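You operate a simulated robot arm through the tools that you are given. There is no shell and no other tool. Be economical: measure what you need, move in short steps, check, and stop when the job is done.

Carry out the task below with a simulated robot arm. There is one attempt and no reset: what you move stays moved.

Task
Put the black mouse on top of the crumpled paper.

The check looks at the end state, three seconds after you hand in, the way a careful person would. Anything else that was tipped, shoved, dropped, spilled or broken makes it a failure.

Robot
A 7-joint arm with a two-finger parallel gripper, fixed in place. Base frame: the origin is at the foot of the arm, x ahead of it, y to its left, z up; the work surface is at about z = 0. Lengths are in m, angles in degrees, forces in N, time in s.
With the tool pointing down near the work surface it reaches from about 0.22 to 0.58 m from the base axis. Its first joint turns from -66.0 to 66.0 degrees. Payload 2.5 kg.
Tool frame: the origin (TCP) lies between the finger pads and is the grasp point; the fingertips stand 0.023 m ahead of it; z points along the fingers, y is the line along which they close. Largest opening 0.094 m; finger width 0.038, thickness 0.01; the body of the gripper, 0.054 by 0.096 m, starts 0.039 m behind the TCP.
Orientation is that of the tool frame in the base frame, as [roll, pitch, yaw] about the fixed x, y, z axes, in that order (R = Rz(yaw) Ry(pitch) Rx(roll)). With the fingers straight down and closing along the base's y, the tool's x points along the base's -x, its y along +y and its z along -z.

Tools
- The arm moves only by the tool servo_tool. Its argument "deltas" is a list of rows, each a list of 3 entries, a list of its own where there are three numbers: the shift along the base's x, y, z in mm, then the turn, a rotation vector about the base's x, y, z in degrees, then the finger opening in mm, from 0 to 94. In form: [[[dx, dy, dz], [rx, ry, rz], gripper], ...]. A call has 1 to 20 rows; each row is the pose to reach, as a shift and turn from the pose commanded when the call began. A row lasts 0.2 s, in which the tool goes at most 0.05 m and 8.6 degrees; a call with a longer step from one row to the next is refused whole, and so is a gripper value outside its range. A pose out of reach is approached as far as the arm can. The call stops where the force on the tool passes 40 N (or 10 N more than at its start, if that is more) or the arm is blocked; 0.2 s more then pass. The fingers move at their own pace (about 0.108 m/s each) and stop on an object; they squeeze with about 25 N. The grip force told is the motor's: it shows also when the fingers shut on nothing. Time passes only in rows, and 0.2 s behind the last, so rows that repeat a pose let the fingers close. It gives the time, the measured TCP pose, the force on the tool (base axes), the opening and the grip force at its end, in the units of the frame above (readings bear some noise), and new pictures: "pictures" is both (left out), scene, wrist or none.
- Cameras (640 x 400 px; columns grow to the right, rows downward): "scene" is fixed at [0.0957, -0.3929, 0.5477]; the picture's right is [0.96, -0.29, 0.00], its down [-0.15, -0.50, -0.85] and it looks along [0.24, 0.82, -0.52] (base axes); focal length 330 px, centre (320, 200). "wrist" rides on the gripper at [0.086, 0.016, -0.074] in the tool frame; the picture's right is [-0.18, 0.98, 0.00], its down [-0.58, -0.11, -0.81] and it looks along [-0.79, -0.15, 0.59] (tool axes); focal length 243 px, centre (320, 200). There is no depth. A picture from a camera that has moved, and an enlarged one, comes with that camera's place and axes in the base frame and with its lens.
- inspect(camera, box): a new picture of the part [left, top, right, bottom] of that camera's present view, enlarged. It takes no simulated time.
- finish_job(): hands the job in; it is judged then, once.

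Work in short steps. Places have to be worked out from the pictures, the camera data and where the tool is seen: move nearer, look again, correct. Check each grasp and each placing, and mend what went wrong. You have 90 turns and 200 pictures in all, those below and enlarged ones among them. Open the gripper and draw the arm clear of the work before you hand the job in, unless the task says otherwise; then end with one line.

The tools are called after "Call:" by a JSON object that holds its "name" and its "arguments". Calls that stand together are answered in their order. servo_tool: Moves the arm, as the interface text tells. Its arguments: {"type":"object","properties":{"deltas":{"type":"array"},"pictures":{"type":"string","enum":["both","scene","wrist","none"]}},"required":["deltas"]} The other tools are called the same way: inspect (camera, box) takes an enlarged picture of a part of a camera's view; finish_job () hands the job in.

At the start:

```text
clock: 0.0
tool_pos: [0.2884, 0.1875, 0.3062]
tool_rot: [-180.0, 0.0, 179.9]
ft_force: [0.9, 0.2, 0.7]
gripper_width: 0.094
finger_force: 0.1
```

scene: 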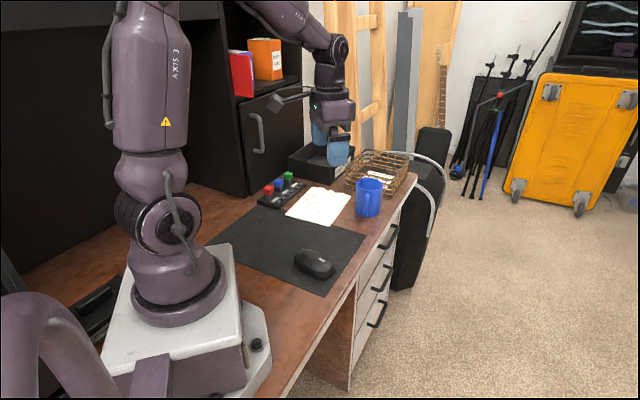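
wrist: 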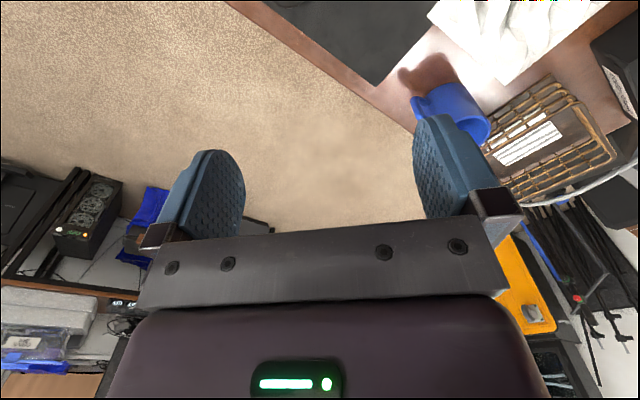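

The mouse looks to be near (0.25, 0.17) and the white paper near (0.33, 0.42). I'll enlarge both before moving.

Call:
{"name": "inspect", "arguments": {"camera": "scene", "box": [220, 160, 420, 300]}}

Call:
{"name": "inspect", "arguments": {"camera": "scene", "box": [280, 235, 350, 290]}}

```text
2.86 times, centred on (320, 230) of scene
camera zoom: at [0.0957, -0.3929, 0.5477], right [0.96, -0.29, 0.0], down [-0.15, -0.5, -0.85], along [0.24, 0.82, -0.52], focal length 942 px, centre (320, 114)
```

zoom: 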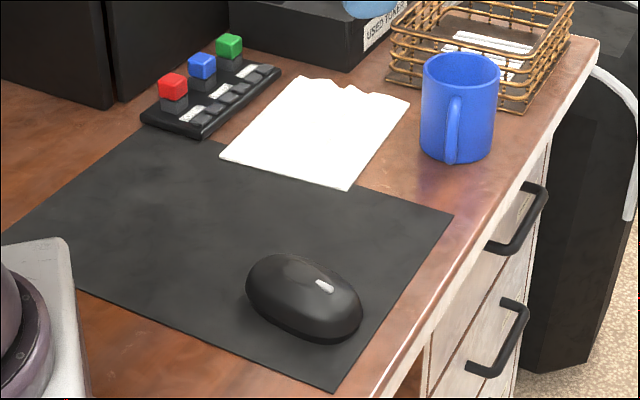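

```text
7.27 times, centred on (315, 262) of scene
camera zoom: at [0.0957, -0.3929, 0.5477], right [0.96, -0.29, 0.0], down [-0.15, -0.5, -0.85], along [0.24, 0.82, -0.52], focal length 2398 px, centre (356, -254)
```

zoom: 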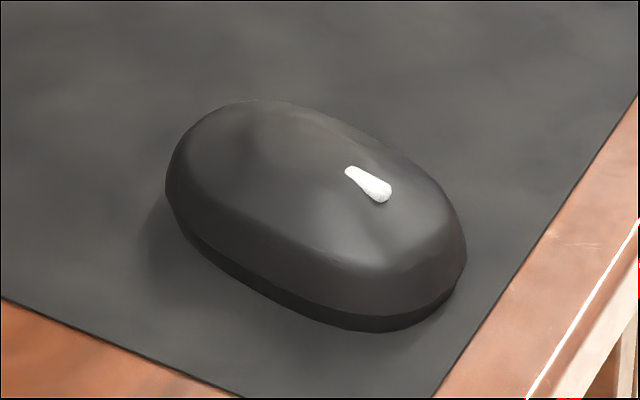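

The only wrinkled sheet is the white one. The mouse is centred near (0.248, 0.170), with its long axis about -33° and a width of about 58 mm. I'll move above it and turn the fingers so they close across its width.

Call:
{"name": "servo_tool", "arguments": {"deltas": [[[-8, -4, -30], [0, 0, -7], 94], [[-16, -8, -60], [0, 0, -14], 94], [[-24, -12, -90], [0, 0, -21], 94], [[-32, -16, -120], [0, 0, -28], 94], [[-40, -17.5, -156], [0, 0, -33], 94], [[-40, -17.5, -156], [0, 0, -33], 94]]}}

```text
clock: 1.4
tool_pos: [0.2468, 0.1714, 0.1506]
tool_rot: [179.9, 0.0, 147.0]
ft_force: [-0.1, -0.2, 0.6]
gripper_width: 0.0939
finger_force: 0.0
camera wrist: at [0.1835, 0.232, 0.2255], right [0.69, 0.72, 0.0], down [0.43, -0.41, 0.81], along [0.58, -0.56, -0.59], focal length 243 px, centre (320, 200)
```

scene: 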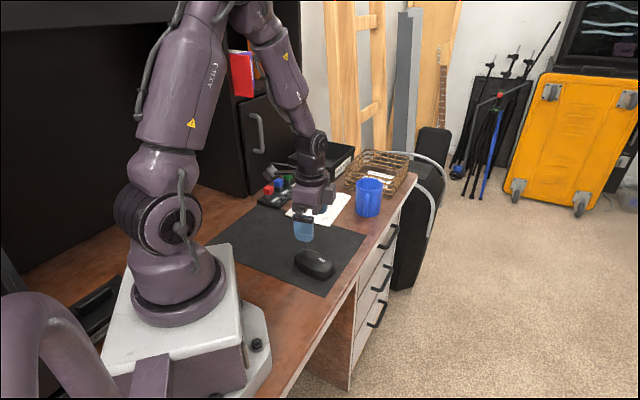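
wrist: 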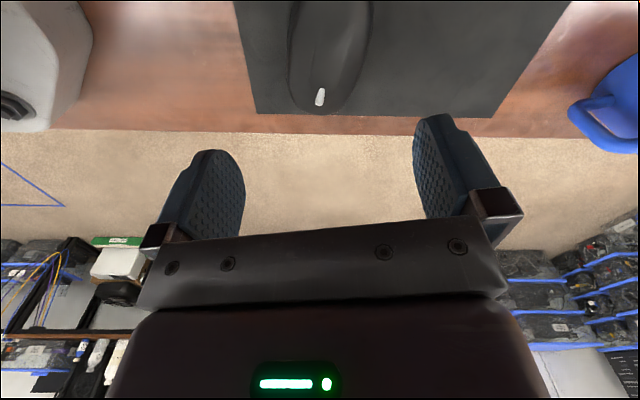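

The wrist view confirms the alignment, with the mouse a few mm off centre. I'll correct that and descend partway, then to grasp height.

Call:
{"name": "servo_tool", "arguments": {"deltas": [[[3, 2, -35], [0, 0, 0], 94], [[5, 3, -65], [0, 0, 0], 94], [[5, 3, -85], [0, 0, 0], 94], [[5, 3, -85], [0, 0, 0], 94]]}}

Call:
{"name": "inspect", "arguments": {"camera": "scene", "box": [260, 200, 370, 300]}}

```text
clock: 2.4
tool_pos: [0.2527, 0.1756, 0.0655]
tool_rot: [179.9, 0.0, 147.1]
ft_force: [-0.8, 0.4, 0.4]
gripper_width: 0.0938
finger_force: 0.1
camera wrist: at [0.1893, 0.2355, 0.1413], right [0.69, 0.72, 0.0], down [0.43, -0.41, 0.81], along [0.58, -0.56, -0.59], focal length 243 px, centre (320, 200)
```

scene: 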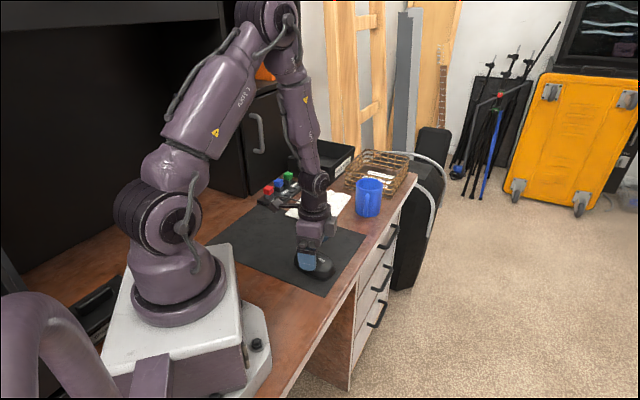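
wrist: 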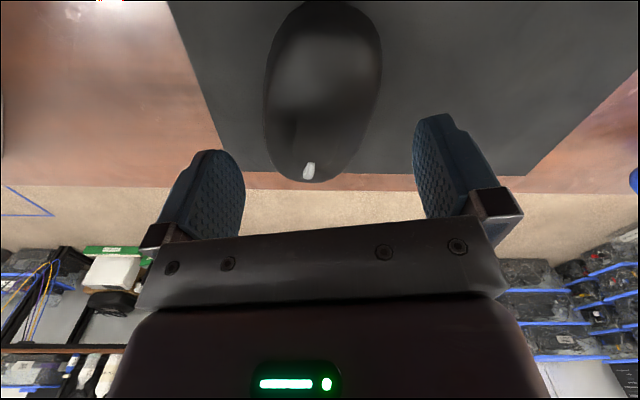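

```text
4.00 times, centred on (315, 250) of scene
camera zoom: at [0.0957, -0.3929, 0.5477], right [0.96, -0.29, 0.0], down [-0.15, -0.5, -0.85], along [0.24, 0.82, -0.52], focal length 1319 px, centre (340, 0)
```

zoom: 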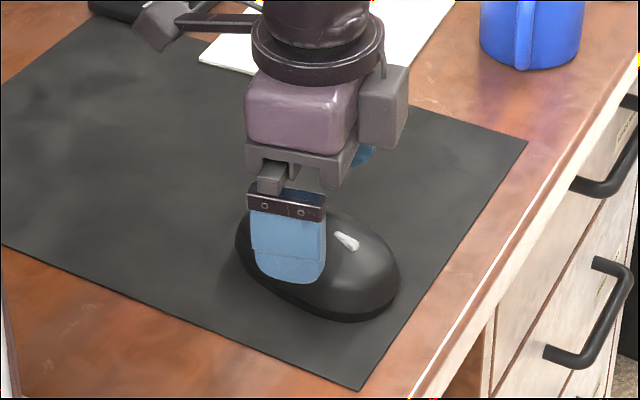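

The fingers straddle the mouse, but the wrist view shows its axis is nearer -44°. I'll turn 11° more and re-centre at this height, then look again.

Call:
{"name": "servo_tool", "arguments": {"deltas": [[[-1, -3, 4], [0, 0, -5], 94], [[-1.5, -6, 4], [0, 0, -11], 94], [[-1.5, -6, 4], [0, 0, -11], 94]]}}

Call:
{"name": "inspect", "arguments": {"camera": "scene", "box": [260, 200, 370, 300]}}

```text
clock: 3.2
tool_pos: [0.2507, 0.1683, 0.0702]
tool_rot: [-179.9, 0.0, 135.9]
ft_force: [0.4, 0.3, -0.3]
gripper_width: 0.0941
finger_force: 0.2
camera wrist: at [0.2002, 0.2398, 0.1452], right [0.82, 0.58, 0.0], down [0.34, -0.48, 0.81], along [0.47, -0.66, -0.59], focal length 243 px, centre (320, 200)
```

scene: 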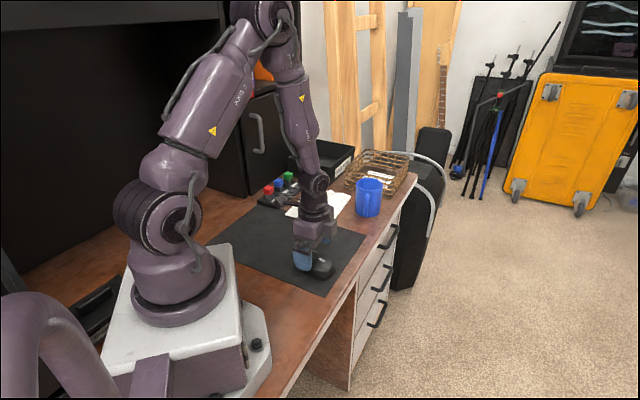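
wrist: 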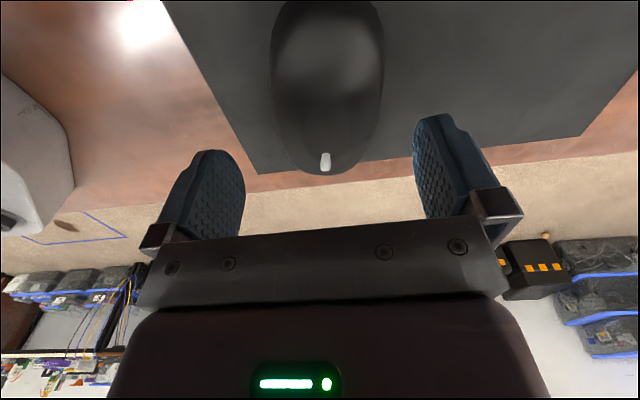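

```text
4.00 times, centred on (315, 250) of scene
camera zoom: at [0.0956, -0.3929, 0.5477], right [0.96, -0.29, 0.0], down [-0.15, -0.5, -0.85], along [0.24, 0.82, -0.52], focal length 1319 px, centre (340, 0)
```

zoom: 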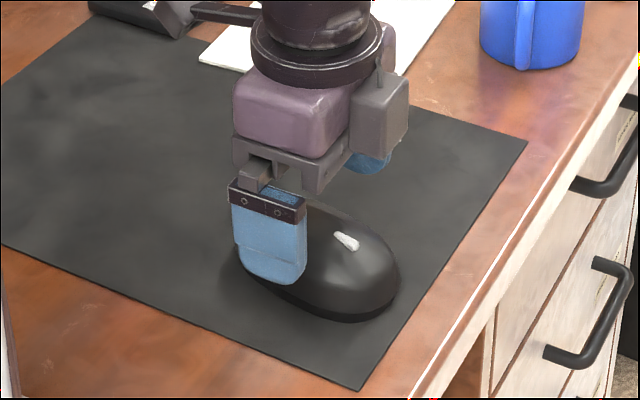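

The mouse's symmetry line in the wrist view and the logo in the scene view both put its axis at about -52°, with a small lateral offset. I'll make the final 8° turn, shift about 4 mm and descend around it.

Call:
{"name": "servo_tool", "arguments": {"deltas": [[[2, 0.5, 0], [0, 0, -4], 94], [[4.4, 0.9, 0], [0, 0, -8], 94], [[4.4, 0.9, -20], [0, 0, -8], 94], [[4.4, 0.9, -35], [0, 0, -8], 94], [[4.4, 0.9, -43], [0, 0, -8], 94], [[4.4, 0.9, -43], [0, 0, -8], 94]]}}

Call:
{"name": "inspect", "arguments": {"camera": "scene", "box": [260, 200, 370, 300]}}

```text
clock: 4.6
tool_pos: [0.2579, 0.1705, 0.0265]
tool_rot: [-180.0, 0.0, 128.0]
ft_force: [0.0, -0.4, -0.6]
gripper_width: 0.0941
finger_force: 0.0
camera wrist: at [0.2163, 0.2488, 0.1007], right [0.89, 0.46, 0.0], down [0.27, -0.53, 0.81], along [0.37, -0.72, -0.59], focal length 243 px, centre (320, 200)
```

scene: 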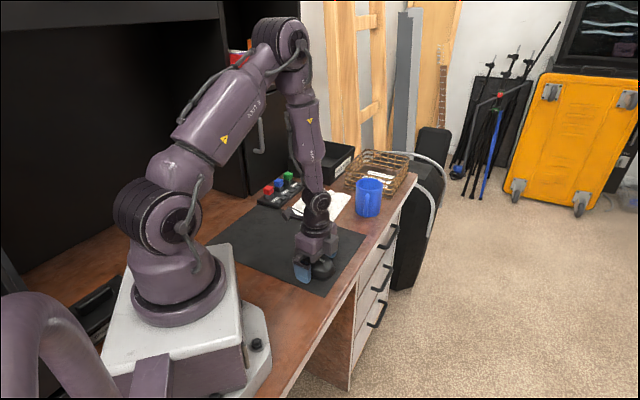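
wrist: 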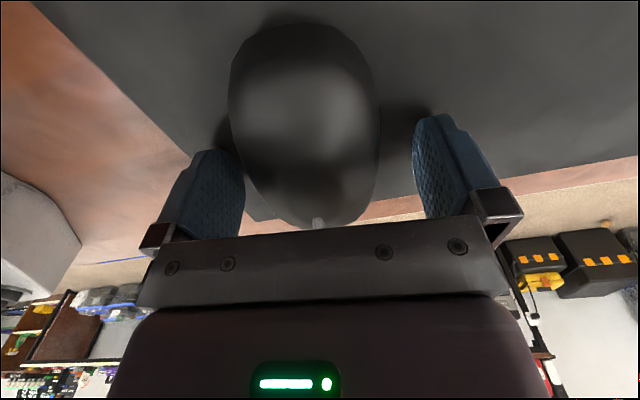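

```text
4.00 times, centred on (315, 250) of scene
camera zoom: at [0.0957, -0.3929, 0.5477], right [0.96, -0.29, 0.0], down [-0.15, -0.5, -0.85], along [0.24, 0.82, -0.52], focal length 1319 px, centre (340, 0)
```

zoom: 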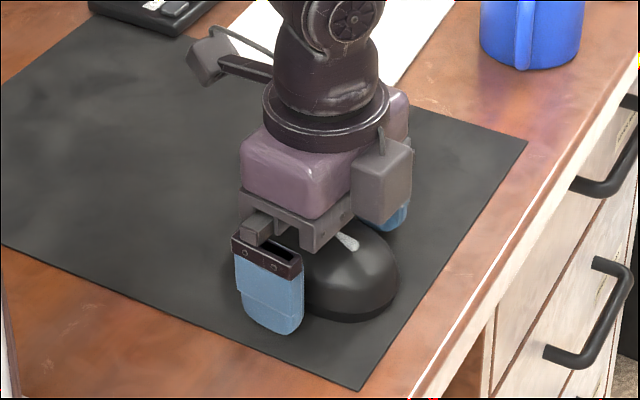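

The tool ended about 4–5 mm right of the mouse's centreline. I'll shift left by that much and close slowly on the mouse.

Call:
{"name": "servo_tool", "arguments": {"deltas": [[[-4, -2.5, 0], [0, 0, 0], 94], [[-4, -2.5, 0], [0, 0, 0], 75], [[-4, -2.5, 0], [0, 0, 0], 60], [[-4, -2.5, 0], [0, 0, 0], 45], [[-4, -2.5, 0], [0, 0, 0], 40], [[-4, -2.5, 0], [0, 0, 0], 40]]}}

```text
clock: 6.0
tool_pos: [0.2521, 0.1671, 0.0247]
tool_rot: [180.0, 0.0, 128.0]
ft_force: [0.0, 0.3, 2.5]
gripper_width: 0.0615
finger_force: 25.0
camera wrist: at [0.2122, 0.2461, 0.1006], right [0.89, 0.46, 0.0], down [0.27, -0.53, 0.81], along [0.37, -0.72, -0.59], focal length 243 px, centre (320, 200)
```

scene: 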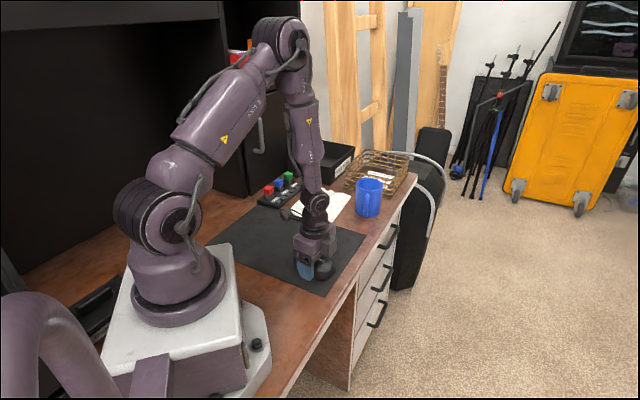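
wrist: 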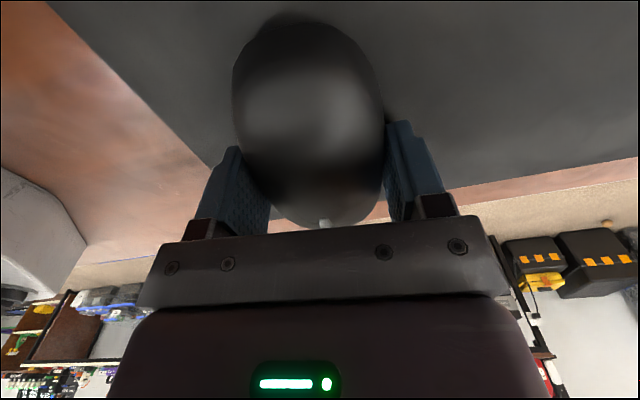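

The fingers have stopped on the mouse at 61.5 mm with 25 N of grip. I'll lift it gently and check that it holds.

Call:
{"name": "servo_tool", "arguments": {"deltas": [[[-4, -2.5, 0], [0, 0, 0], 40], [[-4, -2.5, 10], [0, 0, 0], 40], [[-4, -2.5, 25], [0, 0, 0], 40], [[-4, -2.5, 45], [0, 0, 0], 40], [[-4, -2.5, 70], [0, 0, 0], 40], [[-4, -2.5, 70], [0, 0, 0], 40]]}}

Call:
{"name": "inspect", "arguments": {"camera": "scene", "box": [240, 160, 400, 290]}}

```text
clock: 7.4
tool_pos: [0.2479, 0.1632, 0.0956]
tool_rot: [-180.0, -0.1, 128.0]
ft_force: [0.9, -0.2, -1.4]
gripper_width: 0.0617
finger_force: 24.6
camera wrist: at [0.2076, 0.2432, 0.1705], right [0.89, 0.46, 0.0], down [0.27, -0.53, 0.81], along [0.37, -0.72, -0.59], focal length 243 px, centre (320, 200)
```

scene: 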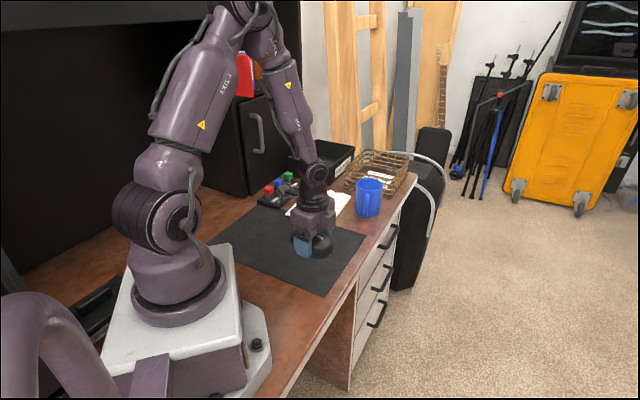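
wrist: 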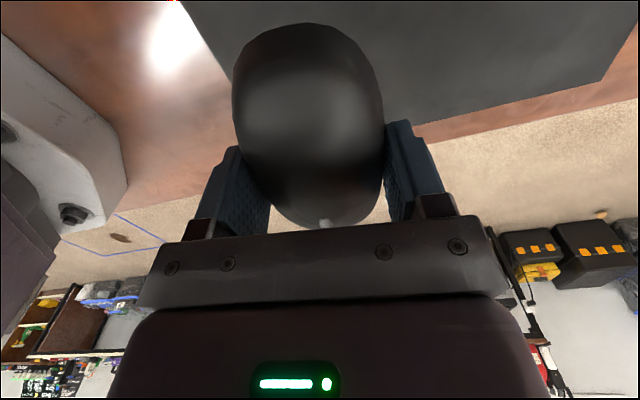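

```text
3.08 times, centred on (320, 225) of scene
camera zoom: at [0.0956, -0.3929, 0.5477], right [0.96, -0.29, 0.0], down [-0.15, -0.5, -0.85], along [0.24, 0.82, -0.52], focal length 1015 px, centre (320, 123)
```

zoom: 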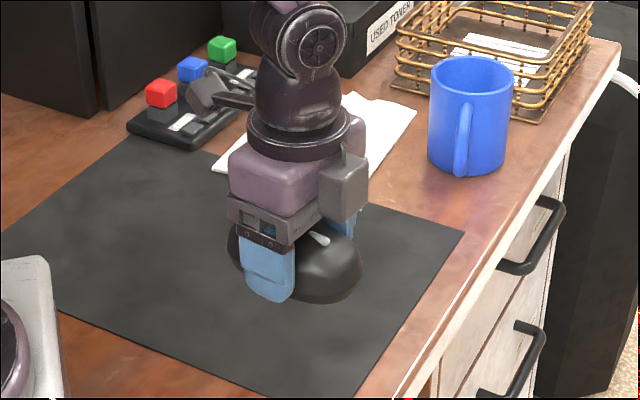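

The mouse is held level, with its underside about 25 mm below the TCP. The paper spans roughly (0.22–0.45, 0.32–0.55), so I'll raise the mouse and carry it above (0.33, 0.425), clear of the mug and keypad.

Call:
{"name": "servo_tool", "arguments": {"deltas": [[[0, 0, 30], [0, 0, 0], 40], [[0, 0, 60], [0, 0, 0], 40], [[10, 32, 65], [0, 0, 0], 40], [[20, 65, 65], [0, 0, 0], 40], [[30, 98, 65], [0, 0, 0], 40], [[41, 131, 65], [0, 0, 0], 40], [[51, 164, 65], [0, 0, 0], 40], [[61, 197, 65], [0, 0, 0], 40], [[72, 230, 65], [0, 0, 0], 40], [[82, 262, 65], [0, 0, 0], 40], [[82, 262, 65], [0, 0, 0], 40]]}}

Call:
{"name": "inspect", "arguments": {"camera": "scene", "box": [240, 140, 400, 240]}}

```text
clock: 9.8
tool_pos: [0.3293, 0.4254, 0.1606]
tool_rot: [-180.0, -0.1, 128.0]
ft_force: [0.4, -0.6, -0.4]
gripper_width: 0.0617
finger_force: 24.0
camera wrist: at [0.2884, 0.5045, 0.2353], right [0.89, 0.46, 0.0], down [0.27, -0.52, 0.81], along [0.37, -0.72, -0.59], focal length 243 px, centre (320, 200)
```

scene: 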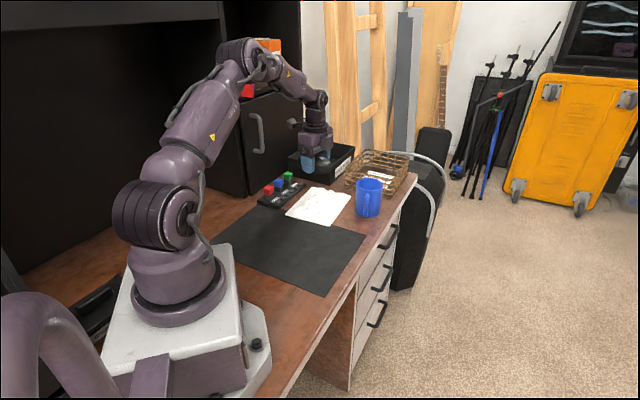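
wrist: 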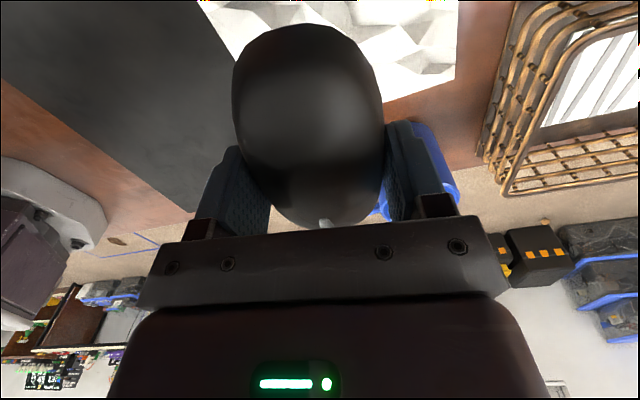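

```text
4.00 times, centred on (320, 190) of scene
camera zoom: at [0.0957, -0.3929, 0.5477], right [0.96, -0.29, 0.0], down [-0.15, -0.5, -0.85], along [0.24, 0.82, -0.52], focal length 1319 px, centre (320, 240)
```

zoom: 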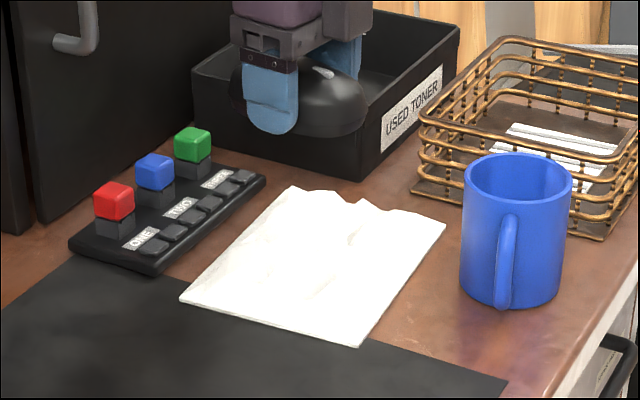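

The paper is crumpled with low bumps, and the mouse should come down near its middle. I'll descend to about 30 mm clearance and check.

Call:
{"name": "servo_tool", "arguments": {"deltas": [[[0, 0, -35], [0, 0, 0], 40], [[0, 0, -65], [0, 0, 0], 40], [[0, 0, -85], [0, 0, 0], 40], [[0, 0, -100], [0, 0, 0], 40], [[0, 0, -100], [0, 0, 0], 40]]}}

Call:
{"name": "inspect", "arguments": {"camera": "scene", "box": [240, 140, 400, 240]}}

```text
clock: 11.1
tool_pos: [0.3309, 0.4261, 0.0634]
tool_rot: [179.8, -0.1, 128.0]
ft_force: [-2.1, -2.2, 8.0]
gripper_width: 0.0618
finger_force: 24.8
stopped in row 5: the force on the tool passed its limit (the readings are from after the stop); the commanded pose is now the measured one
camera wrist: at [0.2904, 0.5052, 0.1393], right [0.89, 0.46, 0.0], down [0.27, -0.53, 0.81], along [0.37, -0.71, -0.59], focal length 243 px, centre (320, 200)
```

scene: 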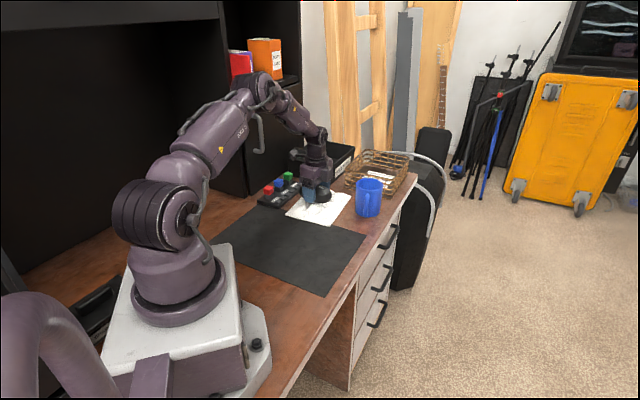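
wrist: 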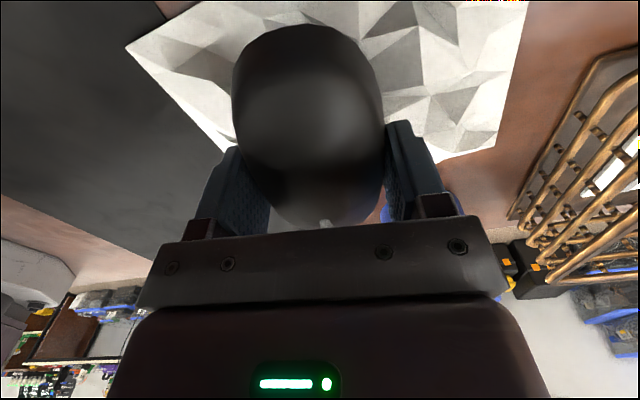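

```text
4.00 times, centred on (320, 190) of scene
camera zoom: at [0.0956, -0.3929, 0.5477], right [0.96, -0.29, 0.0], down [-0.15, -0.5, -0.85], along [0.24, 0.82, -0.52], focal length 1319 px, centre (320, 240)
```

zoom: 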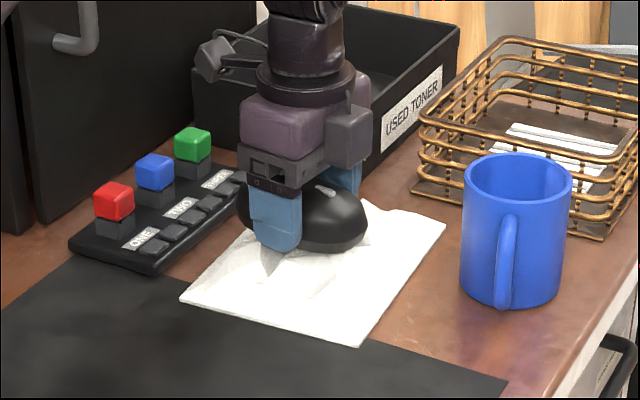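

Contact came at z = 0.063, sooner than I expected. I'll zoom in to see what is touching.

Call:
{"name": "inspect", "arguments": {"camera": "scene", "box": [282, 170, 354, 228]}}

Call:
{"name": "inspect", "arguments": {"camera": "wrist", "box": [120, 0, 540, 260]}}

```text
6.90 times, centred on (318, 199) of scene
camera zoom: at [0.0956, -0.3929, 0.5477], right [0.96, -0.29, 0.0], down [-0.15, -0.5, -0.85], along [0.24, 0.82, -0.52], focal length 2274 px, centre (334, 207)
```

zoom: 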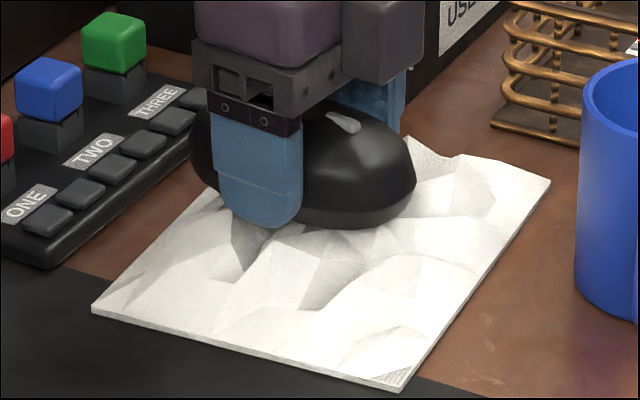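

```text
1.52 times, centred on (330, 130) of wrist
camera zoom: at [0.2904, 0.5052, 0.1393], right [0.89, 0.46, 0.0], down [0.27, -0.53, 0.81], along [0.37, -0.71, -0.59], focal length 370 px, centre (305, 307)
```

zoom: 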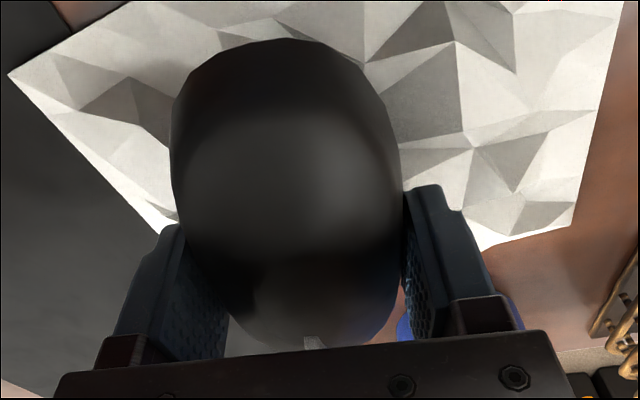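

The mouse's underside is resting on the paper's folds, which rise to about 35–40 mm. The mouse is centred on the sheet and the sheet hasn't moved, so I'll open slowly by a small amount and watch how it settles.

Call:
{"name": "servo_tool", "arguments": {"deltas": [[[0, 0, 0], [0, 0, 0], 60], [[0, 0, 0], [0, 0, 0], 63], [[0, 0, 0], [0, 0, 0], 65], [[0, 0, 0], [0, 0, 0], 67], [[0, 0, 0], [0, 0, 0], 67]]}}

Call:
{"name": "inspect", "arguments": {"camera": "scene", "box": [282, 170, 354, 228]}}

```text
clock: 12.2
tool_pos: [0.3323, 0.4264, 0.0629]
tool_rot: [179.7, -0.2, 128.1]
ft_force: [3.2, 3.1, 10.5]
gripper_width: 0.065
finger_force: 0.1
camera wrist: at [0.2905, 0.5052, 0.1391], right [0.89, 0.46, 0.01], down [0.27, -0.53, 0.8], along [0.37, -0.71, -0.59], focal length 243 px, centre (320, 200)
```

scene: 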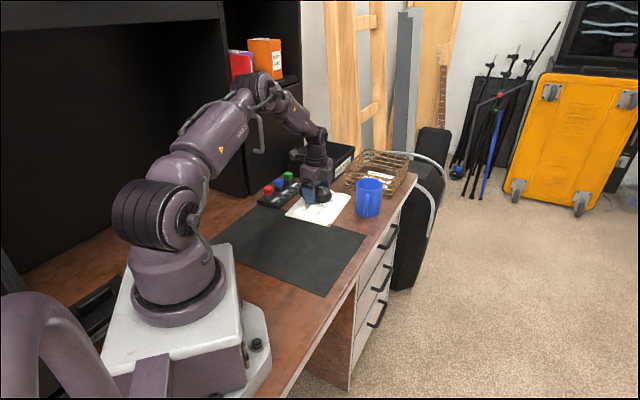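
wrist: 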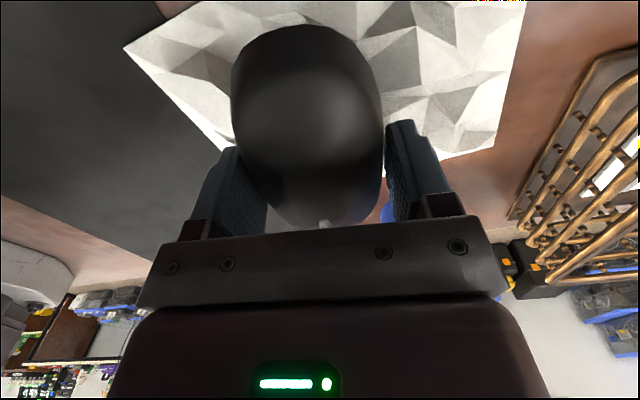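

```text
6.90 times, centred on (318, 199) of scene
camera zoom: at [0.0956, -0.3929, 0.5477], right [0.96, -0.29, 0.0], down [-0.15, -0.5, -0.85], along [0.24, 0.82, -0.52], focal length 2274 px, centre (334, 207)
```

zoom: 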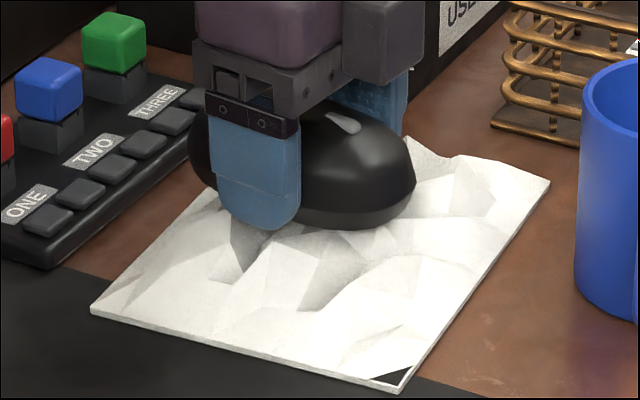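

The mouse barely moved and is resting on the paper, but the fingertips still press on it with about 10 N. I'll rise a few mm to relieve that before opening further.

Call:
{"name": "servo_tool", "arguments": {"deltas": [[[0, 0, 2], [0, 0, 0], 67], [[0, 0, 4], [0, 0, 0], 68], [[0, 0, 6], [0, 0, 0], 72], [[0, 0, 8], [0, 0, 0], 76], [[0, 0, 8], [0, 0, 0], 76]]}}

Call:
{"name": "inspect", "arguments": {"camera": "scene", "box": [282, 170, 354, 228]}}

```text
clock: 13.4
tool_pos: [0.3294, 0.4268, 0.0694]
tool_rot: [179.8, -0.1, 128.2]
ft_force: [1.4, 0.5, -0.7]
gripper_width: 0.0762
finger_force: 0.0
camera wrist: at [0.2899, 0.505, 0.1451], right [0.89, 0.46, 0.0], down [0.27, -0.53, 0.81], along [0.37, -0.71, -0.59], focal length 243 px, centre (320, 200)
```

scene: 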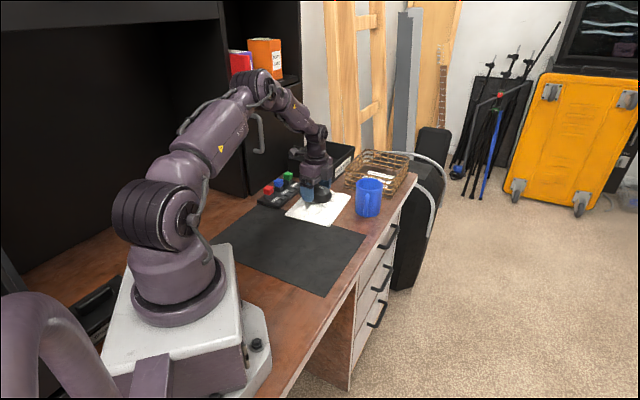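
wrist: 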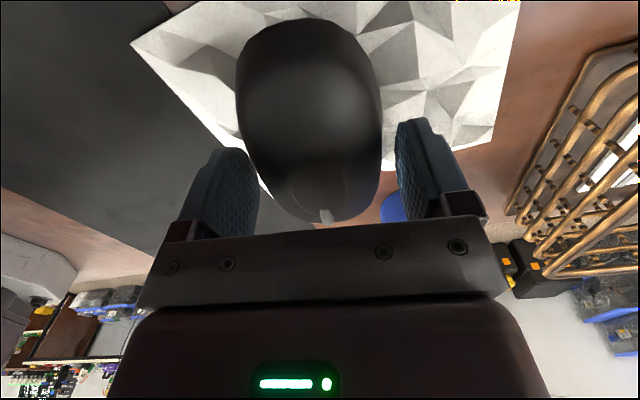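

```text
6.90 times, centred on (318, 199) of scene
camera zoom: at [0.0957, -0.3929, 0.5477], right [0.96, -0.29, 0.0], down [-0.15, -0.5, -0.85], along [0.24, 0.82, -0.52], focal length 2274 px, centre (334, 207)
```

zoom: 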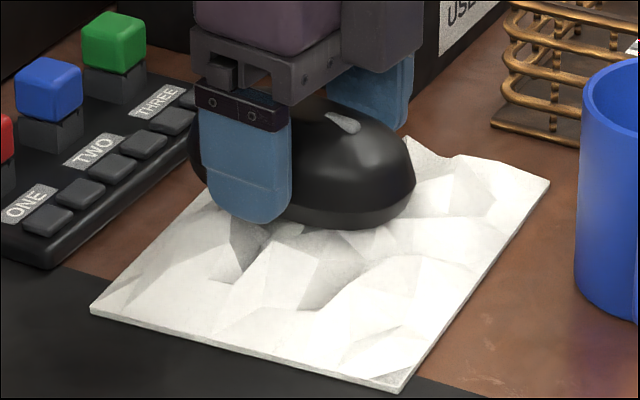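

The force has dropped to about zero and the mouse sits steady on the paper. I'll open fully while rising straight up, then draw back towards the base.

Call:
{"name": "servo_tool", "arguments": {"deltas": [[[0, 0, 6], [0, 0, 0], 85], [[0, 0, 15], [0, 0, 0], 90], [[0, 0, 40], [0, 0, 0], 90], [[0, 0, 75], [0, 0, 0], 90], [[0, 0, 110], [0, 0, 0], 90], [[0, 0, 140], [0, 0, 0], 90], [[-8, -35, 150], [0, 0, 0], 90], [[-16, -75, 160], [0, 0, 0], 90], [[-25, -115, 170], [0, 0, 0], 90], [[-35, -155, 170], [0, 0, 0], 90], [[-45, -195, 170], [0, 0, 0], 90], [[-45, -195, 170], [0, 0, 0], 90]], "pictures": "scene"}}

Call:
{"name": "inspect", "arguments": {"camera": "scene", "box": [260, 150, 400, 240]}}

```text
clock: 16.1
tool_pos: [0.2886, 0.2309, 0.2425]
tool_rot: [179.7, 0.0, 128.2]
ft_force: [0.2, -0.3, 0.8]
gripper_width: 0.0901
finger_force: 0.0
```

scene: 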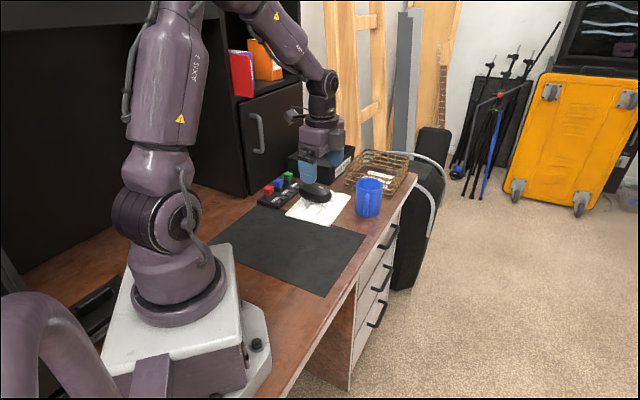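

```text
4.44 times, centred on (330, 195) of scene
camera zoom: at [0.0956, -0.3929, 0.5477], right [0.96, -0.29, 0.0], down [-0.15, -0.5, -0.85], along [0.24, 0.82, -0.52], focal length 1466 px, centre (276, 222)
```

zoom: 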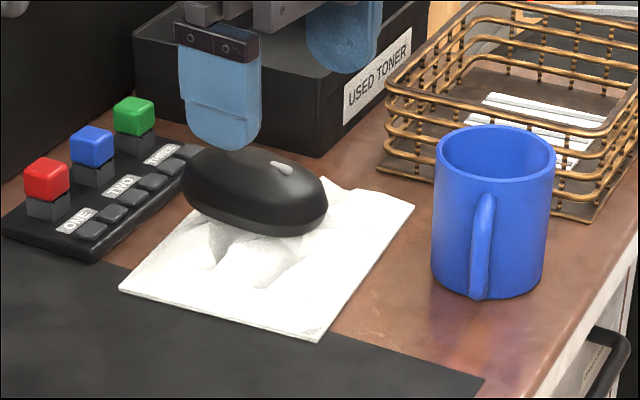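

The mouse rests on the crumpled paper, nothing else has moved, and the arm is clear with the gripper open. I'll hand it in.

Call:
{"name": "finish_job", "arguments": {}}

```text
The job is handed in.
```

The black mouse is on top of the crumpled paper, the gripper is open and clear, nothing else was disturbed in the last picture, and the job is handed in.
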